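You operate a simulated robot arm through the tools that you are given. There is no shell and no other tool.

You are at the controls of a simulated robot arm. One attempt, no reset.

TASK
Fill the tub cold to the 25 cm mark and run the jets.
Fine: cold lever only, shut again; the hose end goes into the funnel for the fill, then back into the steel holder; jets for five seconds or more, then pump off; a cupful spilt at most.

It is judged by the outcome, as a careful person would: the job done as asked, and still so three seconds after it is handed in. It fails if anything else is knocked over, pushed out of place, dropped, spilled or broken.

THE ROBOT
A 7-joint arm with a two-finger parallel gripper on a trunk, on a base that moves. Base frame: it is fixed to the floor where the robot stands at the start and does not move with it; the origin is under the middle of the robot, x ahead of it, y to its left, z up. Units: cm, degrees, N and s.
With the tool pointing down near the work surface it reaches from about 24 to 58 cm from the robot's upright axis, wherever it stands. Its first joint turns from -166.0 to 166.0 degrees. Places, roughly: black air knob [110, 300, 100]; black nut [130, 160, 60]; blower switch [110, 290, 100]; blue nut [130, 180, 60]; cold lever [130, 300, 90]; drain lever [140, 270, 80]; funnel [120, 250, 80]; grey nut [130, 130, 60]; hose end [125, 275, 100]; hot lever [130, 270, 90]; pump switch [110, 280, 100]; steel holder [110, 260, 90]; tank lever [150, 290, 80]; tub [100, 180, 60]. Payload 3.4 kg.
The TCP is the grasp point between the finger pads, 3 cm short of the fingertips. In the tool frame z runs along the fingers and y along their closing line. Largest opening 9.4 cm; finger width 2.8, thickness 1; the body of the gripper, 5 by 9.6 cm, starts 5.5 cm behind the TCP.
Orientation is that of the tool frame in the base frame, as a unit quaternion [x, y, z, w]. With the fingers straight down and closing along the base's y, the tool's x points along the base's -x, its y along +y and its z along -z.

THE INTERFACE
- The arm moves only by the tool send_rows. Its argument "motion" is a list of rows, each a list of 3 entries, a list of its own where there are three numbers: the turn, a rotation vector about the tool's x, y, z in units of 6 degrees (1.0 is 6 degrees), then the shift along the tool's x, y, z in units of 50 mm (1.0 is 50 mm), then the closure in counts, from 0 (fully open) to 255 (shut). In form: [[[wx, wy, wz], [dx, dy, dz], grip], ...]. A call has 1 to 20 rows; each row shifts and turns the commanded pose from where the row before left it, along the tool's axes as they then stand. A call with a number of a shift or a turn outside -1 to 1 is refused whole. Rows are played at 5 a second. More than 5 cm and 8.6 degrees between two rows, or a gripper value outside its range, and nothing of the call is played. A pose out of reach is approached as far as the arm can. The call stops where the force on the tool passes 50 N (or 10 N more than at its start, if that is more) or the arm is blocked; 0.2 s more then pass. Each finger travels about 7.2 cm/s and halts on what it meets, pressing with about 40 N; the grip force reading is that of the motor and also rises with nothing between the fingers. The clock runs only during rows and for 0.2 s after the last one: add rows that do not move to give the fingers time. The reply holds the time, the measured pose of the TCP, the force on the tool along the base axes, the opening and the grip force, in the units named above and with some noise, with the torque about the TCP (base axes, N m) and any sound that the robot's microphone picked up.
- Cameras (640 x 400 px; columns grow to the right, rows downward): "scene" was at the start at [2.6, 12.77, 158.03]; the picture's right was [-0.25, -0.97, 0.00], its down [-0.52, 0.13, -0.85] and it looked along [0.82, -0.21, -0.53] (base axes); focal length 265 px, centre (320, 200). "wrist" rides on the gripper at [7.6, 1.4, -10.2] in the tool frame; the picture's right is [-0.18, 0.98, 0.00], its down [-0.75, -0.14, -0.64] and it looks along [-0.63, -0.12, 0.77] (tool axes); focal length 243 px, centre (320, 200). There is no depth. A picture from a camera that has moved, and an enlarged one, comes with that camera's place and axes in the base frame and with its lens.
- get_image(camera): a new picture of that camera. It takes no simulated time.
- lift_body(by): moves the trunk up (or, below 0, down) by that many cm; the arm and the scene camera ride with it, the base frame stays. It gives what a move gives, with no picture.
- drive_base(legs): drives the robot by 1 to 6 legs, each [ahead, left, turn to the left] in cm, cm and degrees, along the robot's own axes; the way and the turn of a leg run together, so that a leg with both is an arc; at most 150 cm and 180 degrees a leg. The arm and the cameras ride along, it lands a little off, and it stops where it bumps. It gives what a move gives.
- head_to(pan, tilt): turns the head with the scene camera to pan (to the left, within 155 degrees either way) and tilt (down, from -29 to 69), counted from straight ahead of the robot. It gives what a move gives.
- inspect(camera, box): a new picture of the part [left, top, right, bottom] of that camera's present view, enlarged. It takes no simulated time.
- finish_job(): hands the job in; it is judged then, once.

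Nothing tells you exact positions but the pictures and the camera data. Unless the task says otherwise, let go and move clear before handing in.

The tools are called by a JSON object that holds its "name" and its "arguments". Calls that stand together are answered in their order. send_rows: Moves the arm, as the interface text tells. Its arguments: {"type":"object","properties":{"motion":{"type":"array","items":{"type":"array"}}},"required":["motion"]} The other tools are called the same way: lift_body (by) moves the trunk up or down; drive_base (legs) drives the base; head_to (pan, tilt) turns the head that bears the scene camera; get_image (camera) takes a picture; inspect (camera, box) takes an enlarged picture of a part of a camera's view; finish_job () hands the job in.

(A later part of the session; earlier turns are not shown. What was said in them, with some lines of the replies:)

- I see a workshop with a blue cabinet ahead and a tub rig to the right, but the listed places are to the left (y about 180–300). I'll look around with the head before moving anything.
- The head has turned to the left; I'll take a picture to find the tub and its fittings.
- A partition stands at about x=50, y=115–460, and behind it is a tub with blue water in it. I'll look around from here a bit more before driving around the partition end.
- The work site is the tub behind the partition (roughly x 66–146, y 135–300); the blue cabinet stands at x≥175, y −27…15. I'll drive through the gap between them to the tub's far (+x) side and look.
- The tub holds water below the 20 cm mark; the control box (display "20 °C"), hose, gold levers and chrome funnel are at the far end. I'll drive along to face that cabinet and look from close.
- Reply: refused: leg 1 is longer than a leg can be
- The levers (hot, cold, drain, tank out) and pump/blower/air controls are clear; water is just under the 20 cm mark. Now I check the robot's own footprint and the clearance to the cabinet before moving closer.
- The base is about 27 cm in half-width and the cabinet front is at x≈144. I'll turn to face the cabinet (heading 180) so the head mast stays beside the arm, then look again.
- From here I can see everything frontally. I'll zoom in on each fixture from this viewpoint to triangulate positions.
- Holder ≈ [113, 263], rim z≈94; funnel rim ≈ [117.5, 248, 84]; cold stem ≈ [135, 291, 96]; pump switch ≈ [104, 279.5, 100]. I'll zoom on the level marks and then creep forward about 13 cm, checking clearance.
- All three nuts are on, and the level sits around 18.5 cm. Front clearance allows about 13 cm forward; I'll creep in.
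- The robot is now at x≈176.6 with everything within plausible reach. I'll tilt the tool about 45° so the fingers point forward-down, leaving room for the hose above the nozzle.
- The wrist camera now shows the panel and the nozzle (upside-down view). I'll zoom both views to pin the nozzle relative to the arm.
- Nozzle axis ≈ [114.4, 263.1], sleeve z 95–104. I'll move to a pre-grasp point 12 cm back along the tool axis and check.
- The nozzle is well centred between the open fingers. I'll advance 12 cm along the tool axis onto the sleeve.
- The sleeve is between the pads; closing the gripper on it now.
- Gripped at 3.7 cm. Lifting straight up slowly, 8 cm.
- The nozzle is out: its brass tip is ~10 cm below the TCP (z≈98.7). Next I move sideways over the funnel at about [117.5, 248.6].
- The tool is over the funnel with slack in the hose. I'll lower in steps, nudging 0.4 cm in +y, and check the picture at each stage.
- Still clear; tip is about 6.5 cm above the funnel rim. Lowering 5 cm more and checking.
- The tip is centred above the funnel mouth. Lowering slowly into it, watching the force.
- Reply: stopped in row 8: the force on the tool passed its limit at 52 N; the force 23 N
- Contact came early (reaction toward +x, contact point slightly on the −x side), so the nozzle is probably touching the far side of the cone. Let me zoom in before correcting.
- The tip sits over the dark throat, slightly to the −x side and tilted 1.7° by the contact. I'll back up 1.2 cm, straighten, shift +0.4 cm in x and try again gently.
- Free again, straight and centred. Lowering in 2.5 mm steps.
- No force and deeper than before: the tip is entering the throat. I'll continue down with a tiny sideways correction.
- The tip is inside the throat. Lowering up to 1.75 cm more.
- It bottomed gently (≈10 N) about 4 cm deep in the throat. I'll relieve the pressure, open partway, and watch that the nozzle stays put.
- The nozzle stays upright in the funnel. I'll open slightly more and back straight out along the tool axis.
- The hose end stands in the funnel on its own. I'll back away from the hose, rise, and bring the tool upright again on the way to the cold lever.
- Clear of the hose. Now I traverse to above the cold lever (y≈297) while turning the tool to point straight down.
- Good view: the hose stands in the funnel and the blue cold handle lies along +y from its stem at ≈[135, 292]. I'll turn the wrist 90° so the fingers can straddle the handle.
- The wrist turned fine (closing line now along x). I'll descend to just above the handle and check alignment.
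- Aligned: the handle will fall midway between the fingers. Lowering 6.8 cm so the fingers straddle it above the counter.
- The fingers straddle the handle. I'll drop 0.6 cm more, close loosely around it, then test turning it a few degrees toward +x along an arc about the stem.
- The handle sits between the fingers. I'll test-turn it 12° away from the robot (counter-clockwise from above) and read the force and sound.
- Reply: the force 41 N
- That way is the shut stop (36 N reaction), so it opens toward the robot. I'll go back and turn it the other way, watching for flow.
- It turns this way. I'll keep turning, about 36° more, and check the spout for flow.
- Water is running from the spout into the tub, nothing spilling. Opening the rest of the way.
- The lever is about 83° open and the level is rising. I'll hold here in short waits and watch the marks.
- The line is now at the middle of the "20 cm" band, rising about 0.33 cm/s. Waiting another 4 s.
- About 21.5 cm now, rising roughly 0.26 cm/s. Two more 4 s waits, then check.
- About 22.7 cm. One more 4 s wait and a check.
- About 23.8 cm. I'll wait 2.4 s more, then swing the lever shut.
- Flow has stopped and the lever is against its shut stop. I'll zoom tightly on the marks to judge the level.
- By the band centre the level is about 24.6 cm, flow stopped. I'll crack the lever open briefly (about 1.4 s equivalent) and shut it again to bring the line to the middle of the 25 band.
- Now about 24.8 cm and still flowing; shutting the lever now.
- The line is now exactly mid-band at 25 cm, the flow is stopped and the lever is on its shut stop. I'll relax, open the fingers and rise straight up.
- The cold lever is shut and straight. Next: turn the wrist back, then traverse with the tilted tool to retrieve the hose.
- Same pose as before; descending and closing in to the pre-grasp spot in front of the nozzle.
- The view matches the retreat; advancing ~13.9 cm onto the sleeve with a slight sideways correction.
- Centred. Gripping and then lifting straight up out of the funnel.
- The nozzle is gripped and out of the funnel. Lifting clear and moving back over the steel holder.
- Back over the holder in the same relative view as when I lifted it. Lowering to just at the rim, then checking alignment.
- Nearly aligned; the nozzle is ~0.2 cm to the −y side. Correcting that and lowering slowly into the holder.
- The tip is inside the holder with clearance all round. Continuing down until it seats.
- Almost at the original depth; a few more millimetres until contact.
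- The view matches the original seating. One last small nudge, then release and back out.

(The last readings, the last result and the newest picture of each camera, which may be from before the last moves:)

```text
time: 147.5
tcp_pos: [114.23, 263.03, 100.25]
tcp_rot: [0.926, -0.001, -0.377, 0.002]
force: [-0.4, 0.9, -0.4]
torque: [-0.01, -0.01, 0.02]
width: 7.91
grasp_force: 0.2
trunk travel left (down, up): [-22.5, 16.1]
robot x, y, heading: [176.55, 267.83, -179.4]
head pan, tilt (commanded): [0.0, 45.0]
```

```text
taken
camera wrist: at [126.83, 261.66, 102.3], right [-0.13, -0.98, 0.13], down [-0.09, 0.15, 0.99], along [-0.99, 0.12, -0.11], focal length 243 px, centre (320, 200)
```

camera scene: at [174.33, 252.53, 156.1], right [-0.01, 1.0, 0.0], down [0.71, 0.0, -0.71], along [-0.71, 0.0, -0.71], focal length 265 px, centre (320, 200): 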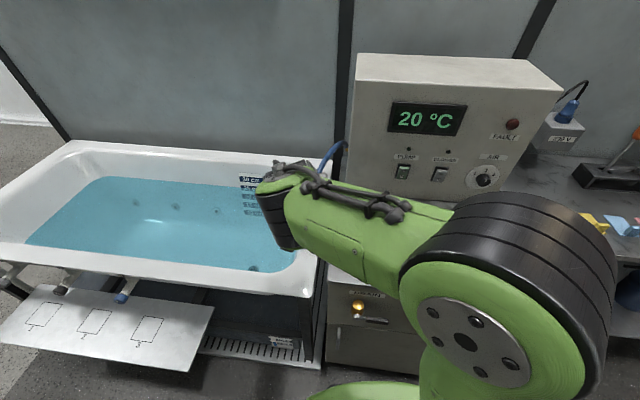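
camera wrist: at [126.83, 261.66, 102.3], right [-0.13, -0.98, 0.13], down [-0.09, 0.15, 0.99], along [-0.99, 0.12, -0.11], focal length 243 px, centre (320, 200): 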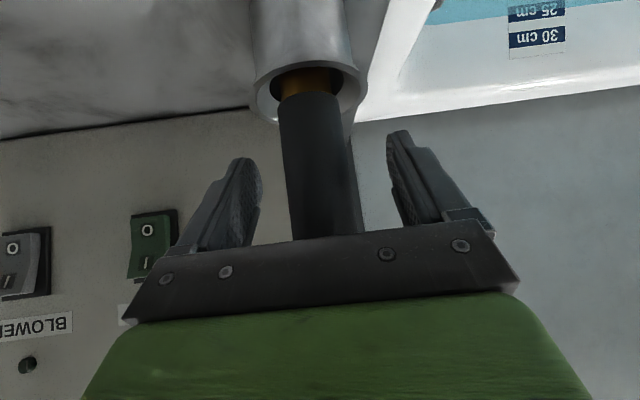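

The hose end stands in its steel holder. Backing straight out.

{"name": "send_rows", "arguments": {"motion": [[[0, 0, 0], [0, 0, -0.15], 40], [[0, 0, 0], [0, 0, -0.3], 40], [[0, 0, 0], [0, 0, -0.3], 40], [[0, 0, 0], [0, 0, -0.3], 40], [[0, 0, 0], [0, 0, -0.3], 40], [[0, 0, 0], [0, 0, -0.3], 40], [[0, 0, 0], [0, 0, -0.3], 40], [[0, 0, 0], [0, 0, -0.3], 40], [[0, 0, 0], [0, 0, -0.3], 40], [[0, 0, 0], [0, 0, -0.3], 40], [[0, 0, 0], [0, 0, -0.3], 40], [[0, 0, 0], [0, 0, 0], 255], [[0, 0, 0], [0, 0, 0], 255], [[0, 0, 0], [0, 0, 0], 255], [[0, 0, 0], [0, 0, 0], 255]]}}

{"name": "get_image", "arguments": {"camera": "wrist"}}

{"name": "get_image", "arguments": {"camera": "scene"}}

```text
time: 150.7
tcp_pos: [125.21, 263.14, 111.53]
tcp_rot: [0.926, -0.001, -0.377, 0.002]
force: [-0.6, -0.1, -1.1]
torque: [0.02, 0.0, 0.0]
width: 0.02
grasp_force: 33.1
trunk travel left (down, up): [-22.5, 16.1]
robot x, y, heading: [176.55, 267.84, -179.6]
head pan, tilt (commanded): [0.0, 45.0]
```

```text
taken
camera wrist: at [137.78, 261.84, 113.47], right [-0.13, -0.98, 0.13], down [-0.09, 0.15, 0.99], along [-0.99, 0.12, -0.11], focal length 243 px, centre (320, 200)
```

wrist: 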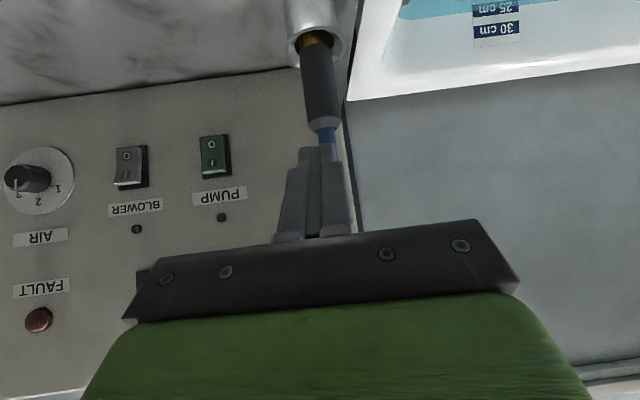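

```text
taken
camera scene: at [174.36, 252.62, 156.11], right [-0.01, 1.0, 0.0], down [0.71, 0.0, -0.71], along [-0.71, 0.0, -0.71], focal length 265 px, centre (320, 200)
```

scene: 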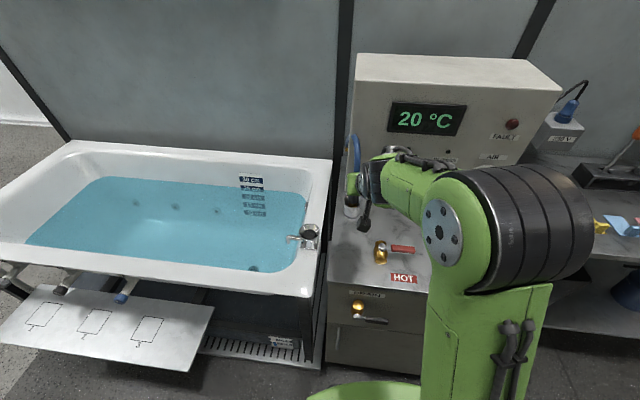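

The hose is back in its holder and my fingers are closed. Zooming in on the pump switch from both cameras.

{"name": "inspect", "arguments": {"camera": "wrist", "box": [90, 110, 270, 240]}}

{"name": "inspect", "arguments": {"camera": "wrist", "box": [190, 125, 250, 185]}}

{"name": "inspect", "arguments": {"camera": "scene", "box": [300, 110, 420, 230]}}

```text
3.08 times, centred on (180, 175) of wrist
camera zoom: at [137.78, 261.84, 113.47], right [-0.13, -0.98, 0.13], down [-0.09, 0.15, 0.99], along [-0.99, 0.12, -0.11], focal length 746 px, centre (751, 277)
```

zoom: 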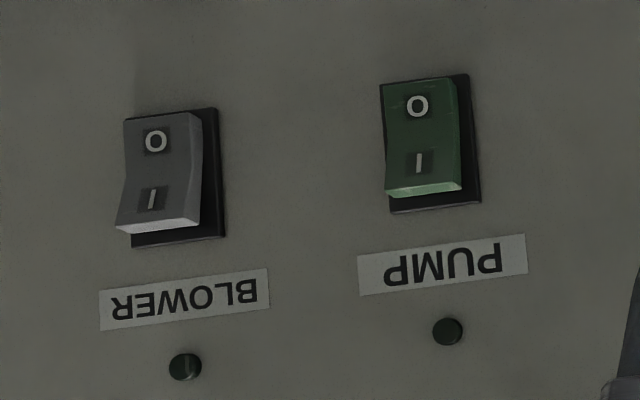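

```text
6.67 times, centred on (220, 155) of wrist
camera zoom: at [137.78, 261.84, 113.47], right [-0.13, -0.98, 0.13], down [-0.09, 0.15, 0.99], along [-0.99, 0.12, -0.11], focal length 1618 px, centre (987, 500)
```

zoom: 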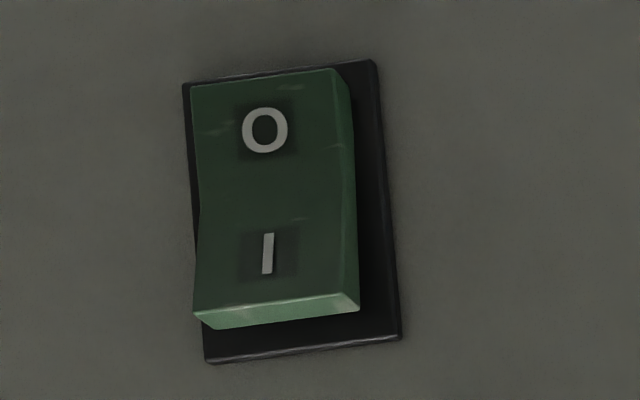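

```text
3.33 times, centred on (360, 170) of scene
camera zoom: at [174.36, 252.62, 156.11], right [-0.01, 1.0, 0.0], down [0.71, 0.0, -0.71], along [-0.71, 0.0, -0.71], focal length 884 px, centre (187, 300)
```

zoom: 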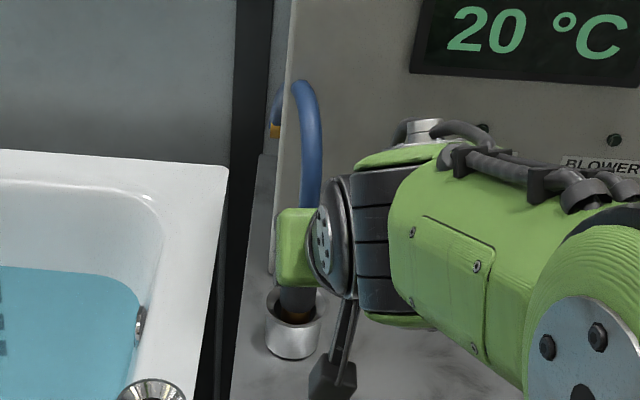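

The rocker's I side stands proud, so the pump is off; the I side is at about [107, 279.6, 102.8]. I'll bring the closed fingertips to ~6 cm in front of it.

{"name": "send_rows", "arguments": {"motion": [[[0, 0, 0], [0, -0.41, 0], 255], [[0, 0, 0], [0, -0.41, 0], 255], [[0, 0, 0], [0, -0.41, 0], 255], [[0, 0, 0], [0, -0.41, 0], 255], [[0, 0, 0], [0, -0.41, 0], 255], [[0, 0, 0], [0, -0.41, 0], 255], [[0, 0, 0], [0, -0.41, 0], 255], [[0, 0, 0], [0, -0.41, 0], 255], [[0, 0, 0], [-0.0373, 0, 0.291], 255], [[0, 0, 0], [-0.0373, 0, 0.291], 255], [[0, 0, 0], [-0.0373, 0, 0.291], 255], [[0, 0, 0], [-0.0373, 0, 0.291], 255], [[0, 0, 0], [-0.0373, 0, 0.291], 255], [[0, 0, 0], [-0.0373, 0, 0.291], 255], [[0, 0, 0], [0, 0, 0], 255]]}}

{"name": "get_image", "arguments": {"camera": "wrist"}}

{"name": "get_image", "arguments": {"camera": "scene"}}

```text
time: 153.9
tcp_pos: [118.54, 279.5, 105.88]
tcp_rot: [0.926, -0.002, -0.377, 0.001]
force: [0.3, 0.3, 0.1]
torque: [0.0, 0.0, 0.0]
width: 0.0
grasp_force: 32.9
trunk travel left (down, up): [-22.5, 16.1]
robot x, y, heading: [176.53, 267.8, -179.8]
head pan, tilt (commanded): [0.0, 45.0]
```

```text
taken
camera wrist: at [130.99, 278.17, 107.99], right [-0.13, -0.98, 0.13], down [-0.09, 0.15, 0.99], along [-0.99, 0.12, -0.11], focal length 243 px, centre (320, 200)
```

wrist: 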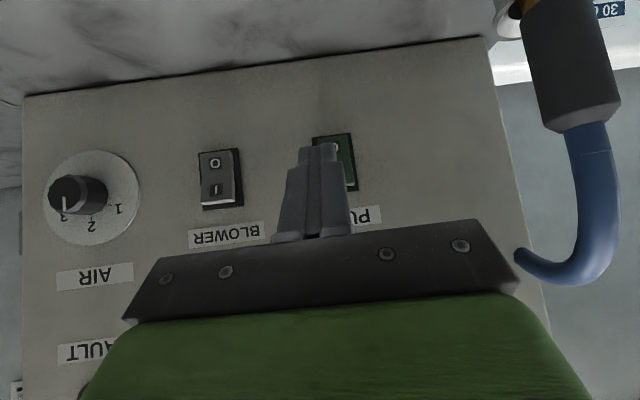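

```text
taken
camera scene: at [174.38, 252.62, 156.11], right [-0.01, 1.0, 0.0], down [0.71, 0.0, -0.71], along [-0.71, 0.0, -0.71], focal length 265 px, centre (320, 200)
```

scene: 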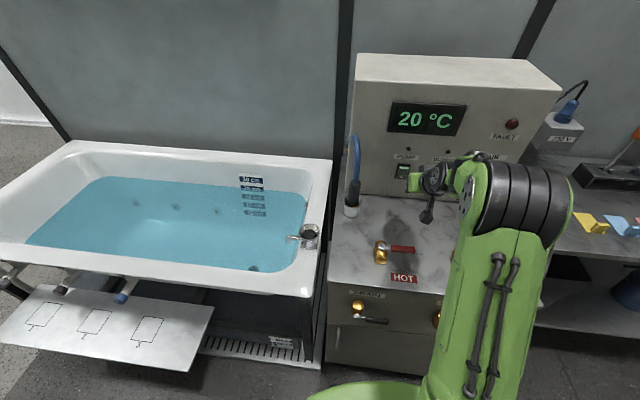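

The fingertips are aligned in front of the pump switch; a touch to −y needed. Moving closer, to about 2 cm from it.

{"name": "send_rows", "arguments": {"motion": [[[0, 0, 0], [-0.13, 0.016, 0.2104], 255], [[0, 0, 0], [-0.13, 0.016, 0.2104], 255], [[0, 0, 0], [-0.13, 0.016, 0.2104], 255], [[0, 0, 0], [-0.13, 0.016, 0.2104], 255], [[0, 0, 0], [-0.13, 0.016, 0.2104], 255], [[0, 0, 0], [0, 0, 0], 255]]}}

{"name": "get_image", "arguments": {"camera": "wrist"}}

{"name": "inspect", "arguments": {"camera": "scene", "box": [370, 120, 490, 230]}}

```text
time: 155.3
tcp_pos: [112.24, 278.81, 104.71]
tcp_rot: [0.926, -0.001, -0.377, 0.003]
force: [0.0, 0.4, 0.6]
torque: [0.0, -0.02, -0.02]
width: 0.02
grasp_force: 32.7
trunk travel left (down, up): [-22.5, 16.1]
robot x, y, heading: [176.3, 268.08, -179.7]
head pan, tilt (commanded): [0.0, 45.0]
```

```text
taken
camera wrist: at [124.89, 277.54, 106.65], right [-0.13, -0.98, 0.13], down [-0.09, 0.15, 0.98], along [-0.99, 0.12, -0.11], focal length 243 px, centre (320, 200)
```

wrist: 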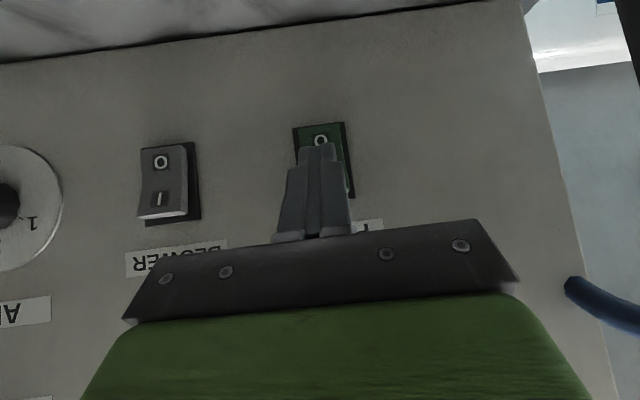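

```text
3.64 times, centred on (430, 175) of scene
camera zoom: at [174.37, 252.63, 156.11], right [-0.01, 1.0, 0.0], down [0.71, 0.0, -0.71], along [-0.71, 0.0, -0.71], focal length 965 px, centre (-80, 291)
```

zoom: 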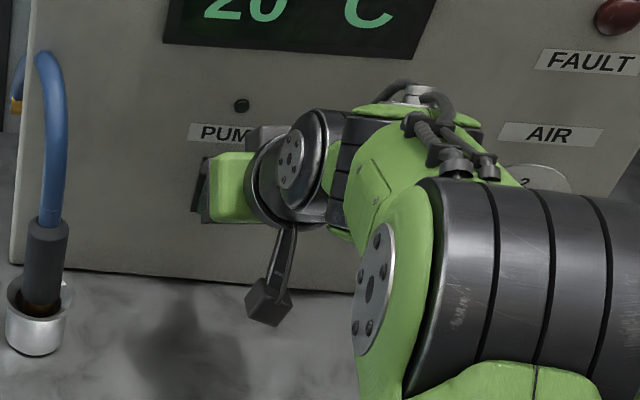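

The front fingertip corner points at the I half. Pressing forward in 3 mm steps.

{"name": "send_rows", "arguments": {"motion": [[[0, 0, 0], [-0.043, 0, 0.0419], 255], [[0, 0, 0], [-0.043, 0, 0.0419], 255], [[0, 0, 0], [-0.043, 0, 0.0419], 255], [[0, 0, 0], [-0.043, 0, 0.0419], 255], [[0, 0, 0], [-0.043, 0, 0.0419], 255], [[0, 0, 0], [-0.043, 0, 0.0419], 255]]}}

{"name": "get_image", "arguments": {"camera": "wrist"}}

{"name": "inspect", "arguments": {"camera": "scene", "box": [370, 120, 490, 230]}}

```text
time: 156.7
tcp_pos: [111.42, 279.0, 104.46]
tcp_rot: [0.928, -0.002, -0.373, 0.003]
force: [41.9, -2.3, -5.3]
torque: [-0.06, -0.66, -0.21]
width: 0.0
grasp_force: 33.4
trunk travel left (down, up): [-22.5, 16.1]
robot x, y, heading: [176.45, 268.36, -179.6]
head pan, tilt (commanded): [0.0, 45.0]
heard: click
```

```text
taken
camera wrist: at [123.93, 277.62, 106.67], right [-0.14, -0.98, 0.13], down [-0.1, 0.15, 0.98], along [-0.99, 0.12, -0.12], focal length 243 px, centre (320, 200)
```

wrist: 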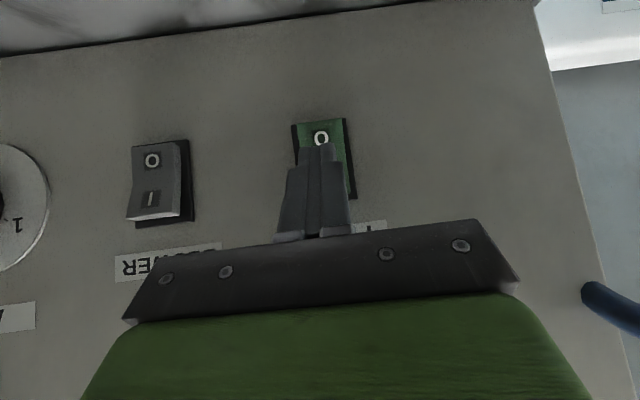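

```text
3.64 times, centred on (430, 175) of scene
camera zoom: at [175.2, 252.58, 156.1], right [-0.01, 1.0, 0.0], down [0.7, 0.0, -0.71], along [-0.71, 0.0, -0.7], focal length 965 px, centre (-80, 291)
```

zoom: 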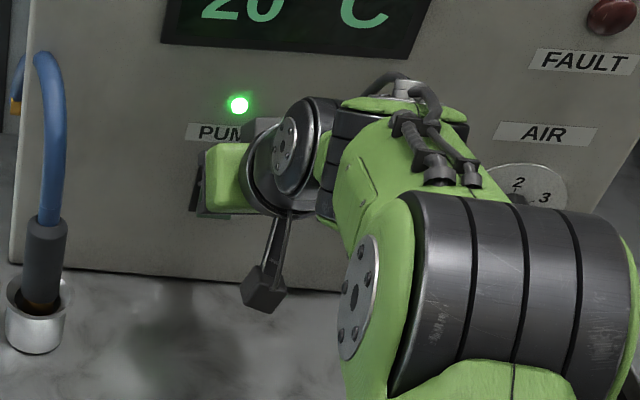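

A click and the green pump lamp is lit. Backing off the switch and checking that the jets run and nothing leaks.

{"name": "send_rows", "arguments": {"motion": [[[0, 0, 0], [0.143, 0, -0.14], 255], [[0, 0, 0], [0.143, 0, -0.14], 255], [[0, 0, 0], [0.143, 0, -0.14], 255]]}}

{"name": "get_image", "arguments": {"camera": "scene"}}

{"name": "inspect", "arguments": {"camera": "scene", "box": [0, 130, 340, 380]}}

{"name": "inspect", "arguments": {"camera": "wrist", "box": [100, 90, 400, 260]}}

```text
time: 157.5
tcp_pos: [113.48, 278.88, 104.61]
tcp_rot: [0.925, -0.001, -0.379, 0.002]
force: [0.2, 0.2, -0.9]
torque: [0.02, -0.01, 0.01]
width: 0.0
grasp_force: 32.7
trunk travel left (down, up): [-22.5, 16.1]
robot x, y, heading: [176.24, 267.99, -179.7]
head pan, tilt (commanded): [0.0, 45.0]
```

```text
taken
camera scene: at [174.32, 252.62, 156.11], right [-0.01, 1.0, 0.0], down [0.71, 0.0, -0.71], along [-0.71, 0.0, -0.71], focal length 265 px, centre (320, 200)
```

scene: 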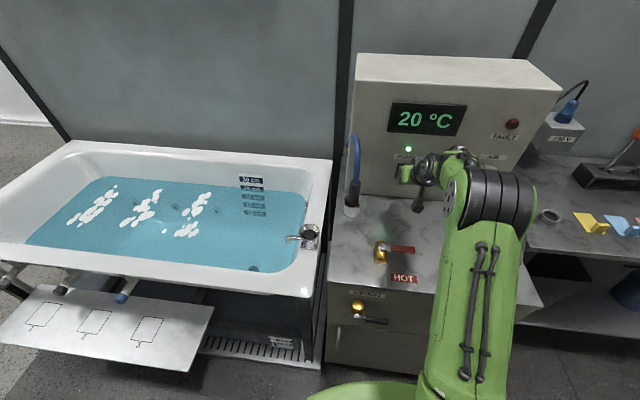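

```text
1.60 times, centred on (170, 255) of scene
camera zoom: at [174.32, 252.62, 156.11], right [-0.01, 1.0, 0.0], down [0.71, 0.0, -0.71], along [-0.71, 0.0, -0.71], focal length 424 px, centre (560, 112)
```

zoom: 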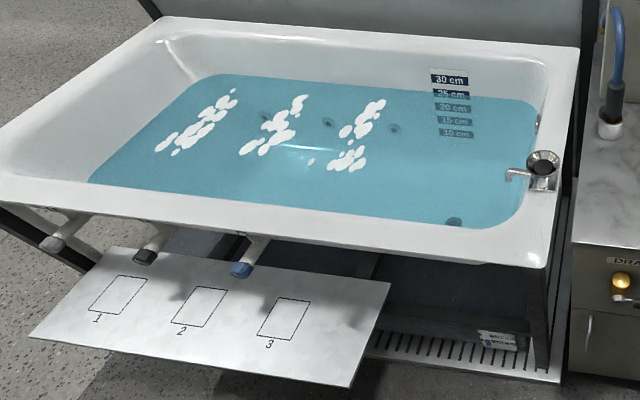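

```text
2.13 times, centred on (250, 175) of wrist
camera zoom: at [126.12, 277.63, 106.64], right [-0.13, -0.98, 0.13], down [-0.09, 0.15, 0.99], along [-0.99, 0.12, -0.1], focal length 518 px, centre (469, 253)
```

zoom: 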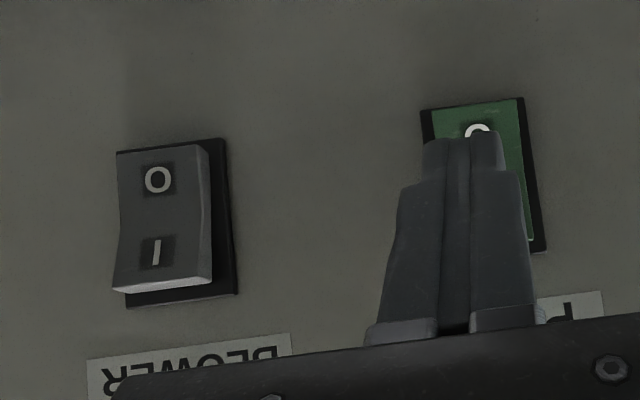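

All three jets are foaming, nuts dry, blower still off. While they run I lower the fingertips to the O half's height and wait.

{"name": "send_rows", "arguments": {"motion": [[[0, 0, 0], [0.0698, 0, 0.0716], 255], [[0, 0, 0], [0.0698, 0, 0.0716], 255], [[0, 0, 0], [0.0698, 0, 0.0716], 255], [[0, 0, 0], [0.0698, 0, 0.0716], 255], [[0, 0, 0], [0.0698, 0, 0.0716], 255], [[0, 0, 0], [0.0698, 0, 0.0716], 255], [[0, 0, 0], [0.0698, 0, 0.0716], 255], [[0, 0, 0], [0, 0, 0], 255], [[0, 0, 0], [0, 0, 0], 255], [[0, 0, 0], [0, 0, 0], 255], [[0, 0, 0], [0, 0, 0], 255], [[0, 0, 0], [0, 0, 0], 255], [[0, 0, 0], [0, 0, 0], 255], [[0, 0, 0], [0, 0, 0], 255], [[0, 0, 0], [0, 0, 0], 255]]}}

{"name": "get_image", "arguments": {"camera": "wrist"}}

{"name": "inspect", "arguments": {"camera": "scene", "box": [0, 130, 340, 380]}}

```text
time: 160.7
tcp_pos: [113.63, 279.14, 100.97]
tcp_rot: [0.926, -0.001, -0.377, 0.002]
force: [-0.2, 0.1, 0.0]
torque: [-0.01, -0.05, 0.0]
width: 0.0
grasp_force: 32.8
trunk travel left (down, up): [-22.5, 16.1]
robot x, y, heading: [176.82, 268.17, -179.7]
head pan, tilt (commanded): [0.0, 45.0]
```

```text
taken
camera wrist: at [126.18, 277.79, 103.1], right [-0.13, -0.98, 0.13], down [-0.09, 0.15, 0.99], along [-0.99, 0.12, -0.11], focal length 243 px, centre (320, 200)
```

wrist: 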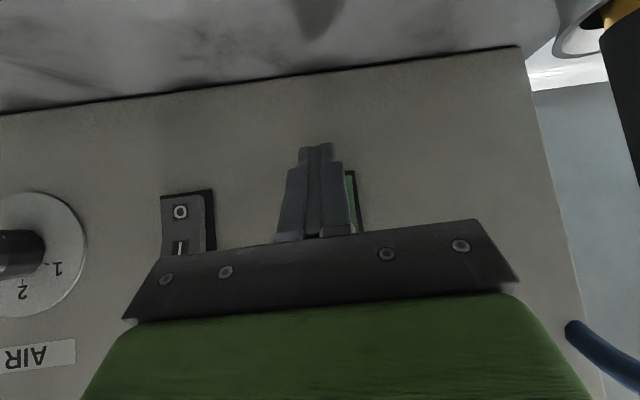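

```text
1.60 times, centred on (170, 255) of scene
camera zoom: at [174.34, 252.62, 156.11], right [-0.01, 1.0, 0.0], down [0.71, 0.0, -0.71], along [-0.71, 0.0, -0.71], focal length 424 px, centre (560, 112)
```

zoom: 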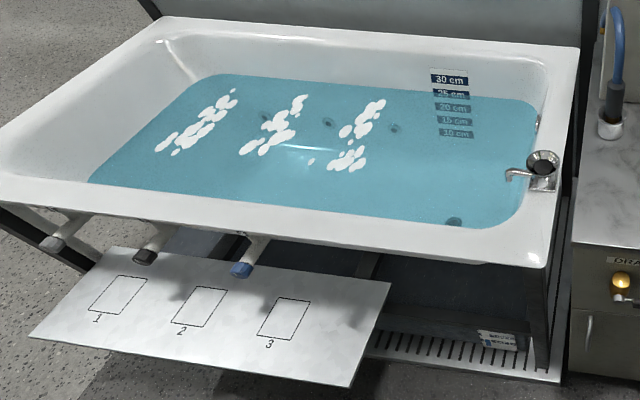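

Jets have been running ~4.3 s. Waiting another 3 s before switching off.

{"name": "send_rows", "arguments": {"motion": [[[0, 0, 0], [0, 0, 0], 255], [[0, 0, 0], [0, 0, 0], 255], [[0, 0, 0], [0, 0, 0], 255], [[0, 0, 0], [0, 0, 0], 255], [[0, 0, 0], [0, 0, 0], 255], [[0, 0, 0], [0, 0, 0], 255], [[0, 0, 0], [0, 0, 0], 255], [[0, 0, 0], [0, 0, 0], 255], [[0, 0, 0], [0, 0, 0], 255], [[0, 0, 0], [0, 0, 0], 255], [[0, 0, 0], [0, 0, 0], 255], [[0, 0, 0], [0, 0, 0], 255], [[0, 0, 0], [0, 0, 0], 255], [[0, 0, 0], [0, 0, 0], 255], [[0, 0, 0], [0, 0, 0], 255]]}}

{"name": "inspect", "arguments": {"camera": "scene", "box": [0, 130, 440, 380]}}

```text
time: 163.9
tcp_pos: [113.69, 279.11, 101.11]
tcp_rot: [0.926, -0.001, -0.377, 0.002]
force: [-0.1, -0.1, 0.0]
torque: [-0.02, -0.01, 0.01]
width: 0.01
grasp_force: 32.9
trunk travel left (down, up): [-22.5, 16.1]
robot x, y, heading: [176.51, 268.16, -179.6]
head pan, tilt (commanded): [0.0, 45.0]
```

```text
1.45 times, centred on (220, 255) of scene
camera zoom: at [174.34, 252.62, 156.11], right [-0.01, 1.0, 0.0], down [0.71, 0.0, -0.71], along [-0.71, 0.0, -0.71], focal length 386 px, centre (466, 120)
```

zoom: 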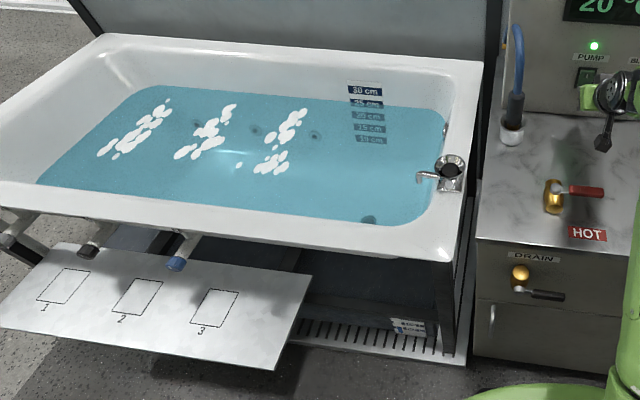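

Jets have run over 7 s with the lamp green and no leaks. Now pressing the O half to switch the pump off.

{"name": "send_rows", "arguments": {"motion": [[[0, 0, 0], [-0.0716, 0, 0.0698], 255], [[0, 0, 0], [-0.0716, 0, 0.0698], 255], [[0, 0, 0], [-0.043, 0, 0.0419], 255], [[0, 0, 0], [-0.043, 0, 0.0419], 255], [[0, 0, 0], [-0.043, 0, 0.0419], 255], [[0, 0, 0], [-0.043, 0, 0.0419], 255], [[0, 0, 0], [-0.043, 0, 0.0419], 255], [[0, 0, 0], [-0.043, 0, 0.0419], 255]]}}

{"name": "inspect", "arguments": {"camera": "scene", "box": [360, 110, 480, 230]}}

```text
time: 165.7
tcp_pos: [111.27, 279.06, 101.18]
tcp_rot: [0.927, -0.002, -0.375, 0.002]
force: [24.0, -2.7, -1.4]
torque: [0.06, -0.34, -0.02]
width: 0.0
grasp_force: 33.4
trunk travel left (down, up): [-22.5, 16.1]
robot x, y, heading: [176.21, 268.0, -179.5]
head pan, tilt (commanded): [0.0, 45.0]
```

```text
3.33 times, centred on (420, 170) of scene
camera zoom: at [174.85, 252.57, 156.1], right [-0.01, 1.0, 0.0], down [0.7, 0.0, -0.71], along [-0.71, 0.0, -0.7], focal length 884 px, centre (-13, 300)
```

zoom: 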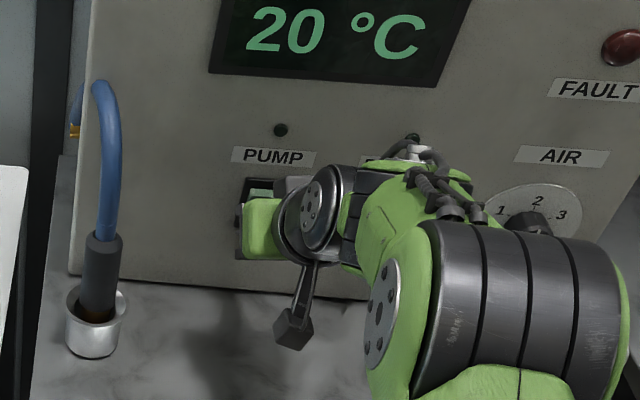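

The pump lamp is out. Backing off and verifying the switch, jets, level, lever and hose.

{"name": "send_rows", "arguments": {"motion": [[[0, 0, 0], [0.143, 0, -0.14], 255], [[0, 0, 0], [0.143, 0, -0.14], 255], [[0, 0, 0], [0.143, 0, -0.14], 255], [[0, 0, 0], [0.143, 0, -0.14], 255], [[0, 0, 0], [0.143, 0, -0.14], 255], [[0, 0, 0], [0.143, 0, -0.14], 255], [[0, 0, 0], [0.143, 0, -0.14], 255], [[0, 0, 0], [0.143, 0, -0.14], 255], [[0, 0, 0], [-0.2, 0, -0.2], 255], [[0, 0, 0], [-0.2, 0, -0.2], 255], [[0, 0, 0], [-0.2, 0, -0.2], 255], [[0, 0, 0], [-0.2, 0, -0.2], 255], [[0, 0, 0], [-0.2, 0, -0.2], 255], [[0, 0, 0], [0, 0, 0], 255]]}}

{"name": "get_image", "arguments": {"camera": "wrist"}}

{"name": "get_image", "arguments": {"camera": "scene"}}

{"name": "inspect", "arguments": {"camera": "scene", "box": [236, 170, 276, 195]}}

```text
time: 168.7
tcp_pos: [118.74, 279.18, 108.19]
tcp_rot: [0.926, 0.0, -0.377, 0.003]
force: [0.3, -0.5, 0.3]
torque: [-0.03, -0.01, -0.02]
width: 0.01
grasp_force: 32.9
trunk travel left (down, up): [-22.5, 16.1]
robot x, y, heading: [176.36, 268.23, -179.9]
head pan, tilt (commanded): [0.0, 45.0]
```

```text
taken
camera wrist: at [131.36, 277.87, 110.17], right [-0.13, -0.98, 0.13], down [-0.09, 0.15, 0.99], along [-0.99, 0.12, -0.11], focal length 243 px, centre (320, 200)
```

wrist: 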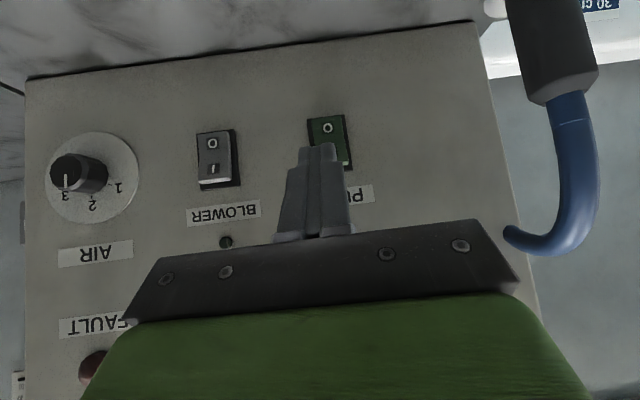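

```text
taken
camera scene: at [174.33, 252.62, 156.11], right [-0.01, 1.0, 0.0], down [0.71, 0.0, -0.71], along [-0.71, 0.0, -0.71], focal length 265 px, centre (320, 200)
```

scene: 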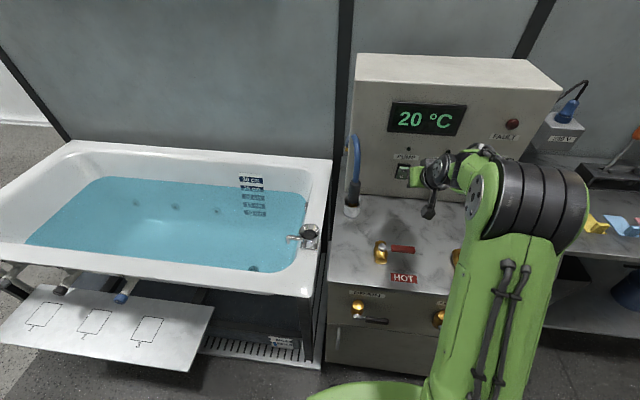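

```text
16.00 times, centred on (256, 182) of scene
camera zoom: at [174.33, 252.62, 156.11], right [-0.01, 1.0, 0.0], down [0.71, 0.0, -0.71], along [-0.71, 0.0, -0.71], focal length 4245 px, centre (1344, 480)
```

zoom: 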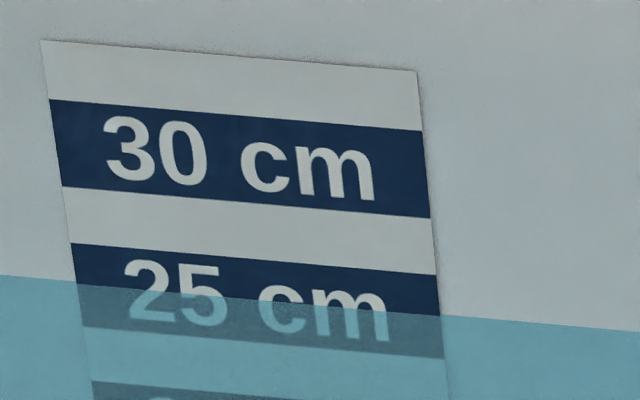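

Jets stopped, pump off, level still 25.0 cm. I'll move the arm well clear and do a final inspection of everything.

{"name": "send_rows", "arguments": {"motion": [[[0, 0, 0], [0.2, 0, -0.4], 255], [[0, 0, 0], [0.2, 0, -0.4], 255], [[0, 0, 0], [0, 0, -0.5], 255], [[0, 0, 0], [0, 0, -0.5], 255], [[0, 0, 0], [0, 0, -0.5], 255], [[0, 0, 0], [0, 0, -0.5], 255], [[0, 0, 0], [0, 0, -0.5], 255], [[0, 0, 0], [0, 0, 0], 120], [[0, 0, 0], [0, 0, 0], 60], [[0, 0, 0], [0, 0, 0], 60]]}}

{"name": "get_image", "arguments": {"camera": "wrist"}}

{"name": "get_image", "arguments": {"camera": "scene"}}

{"name": "inspect", "arguments": {"camera": "scene", "box": [270, 130, 430, 300]}}

```text
time: 170.9
tcp_pos: [131.6, 279.0, 118.67]
tcp_rot: [0.926, -0.001, -0.378, 0.002]
force: [-0.5, 0.0, 0.3]
torque: [-0.03, 0.01, 0.01]
width: 7.18
grasp_force: 0.0
trunk travel left (down, up): [-22.5, 16.1]
robot x, y, heading: [176.42, 267.97, -179.6]
head pan, tilt (commanded): [0.0, 45.0]
```

```text
taken
camera wrist: at [144.18, 277.74, 120.79], right [-0.13, -0.98, 0.13], down [-0.09, 0.15, 0.99], along [-0.99, 0.12, -0.11], focal length 243 px, centre (320, 200)
```

wrist: 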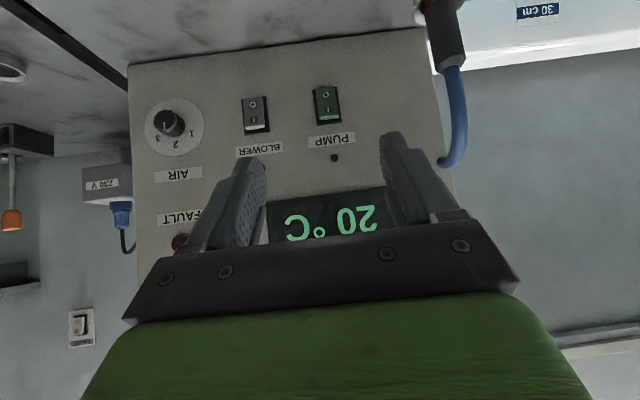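

```text
taken
camera scene: at [174.32, 252.62, 156.11], right [-0.01, 1.0, 0.0], down [0.71, 0.0, -0.71], along [-0.71, 0.0, -0.71], focal length 265 px, centre (320, 200)
```

scene: 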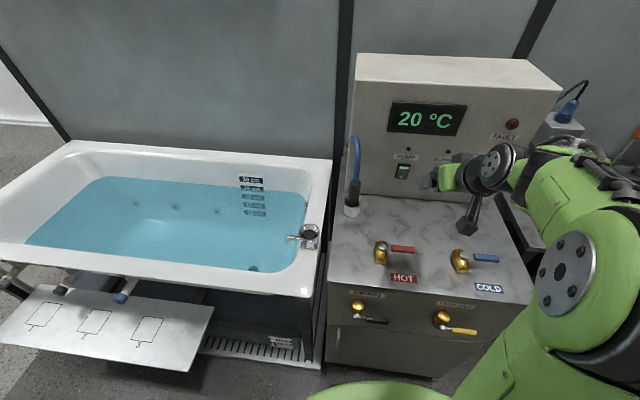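

```text
2.35 times, centred on (350, 215) of scene
camera zoom: at [174.32, 252.62, 156.11], right [-0.01, 1.0, 0.0], down [0.71, 0.0, -0.71], along [-0.71, 0.0, -0.71], focal length 624 px, centre (249, 165)
```

zoom: 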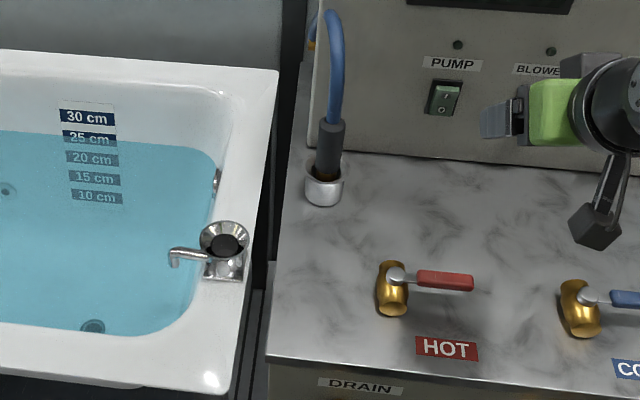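

Everything looks in place; one last check on the cold lever angle against the untouched hot lever.

{"name": "inspect", "arguments": {"camera": "scene", "box": [350, 220, 530, 330]}}

{"name": "inspect", "arguments": {"camera": "scene", "box": [0, 230, 340, 400]}}

```text
3.56 times, centred on (440, 275) of scene
camera zoom: at [174.32, 252.62, 156.11], right [-0.01, 1.0, 0.0], down [0.71, 0.0, -0.71], along [-0.71, 0.0, -0.71], focal length 943 px, centre (-107, -67)
```

zoom: 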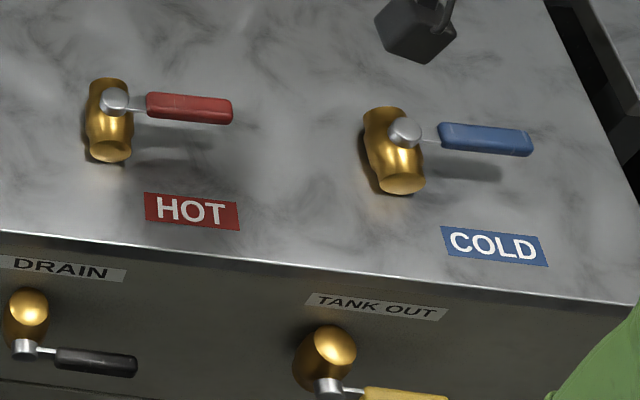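

```text
1.88 times, centred on (170, 315) of scene
camera zoom: at [174.32, 252.62, 156.11], right [-0.01, 1.0, 0.0], down [0.71, 0.0, -0.71], along [-0.71, 0.0, -0.71], focal length 499 px, centre (602, -16)
```

zoom: 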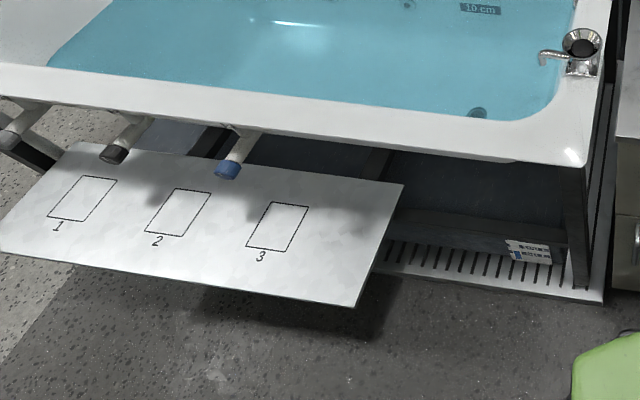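

The cold lever is shut and lines up with the untouched hot lever, and the water sits at the 25 cm mark. The hose is back in its steel holder and the pump is off after more than 7 s of jets. I see no water spilt and the arm is clear, so I'm handing in.

{"name": "finish_job", "arguments": {}}

```text
The job is handed in.
```

The tub is filled cold to the 25 cm mark, the jets have been run, and the job is handed in.

- **Fill:** I opened only the cold lever, with the hose end standing in the funnel. The first fill stopped at about 24.6 cm, so I reopened the lever briefly. The water line now sits in the middle of the 25 cm label. I took the label's centre as the mark, since the tub has no separate tick line.
- **Cold lever:** It is shut against its stop and lines up with the hot lever, which I did not touch.
- **Hose:** The end is back in the steel holder, standing as it was at the start.
- **Jets:** The pump ran for about nine seconds with all three jets foaming, then I switched it off and its lamp went out. The level stayed at 25 cm afterwards.
- **Spills and other fittings:** I saw no water outside the tub. The nuts, blower, air knob, drain lever and tank lever were left alone.
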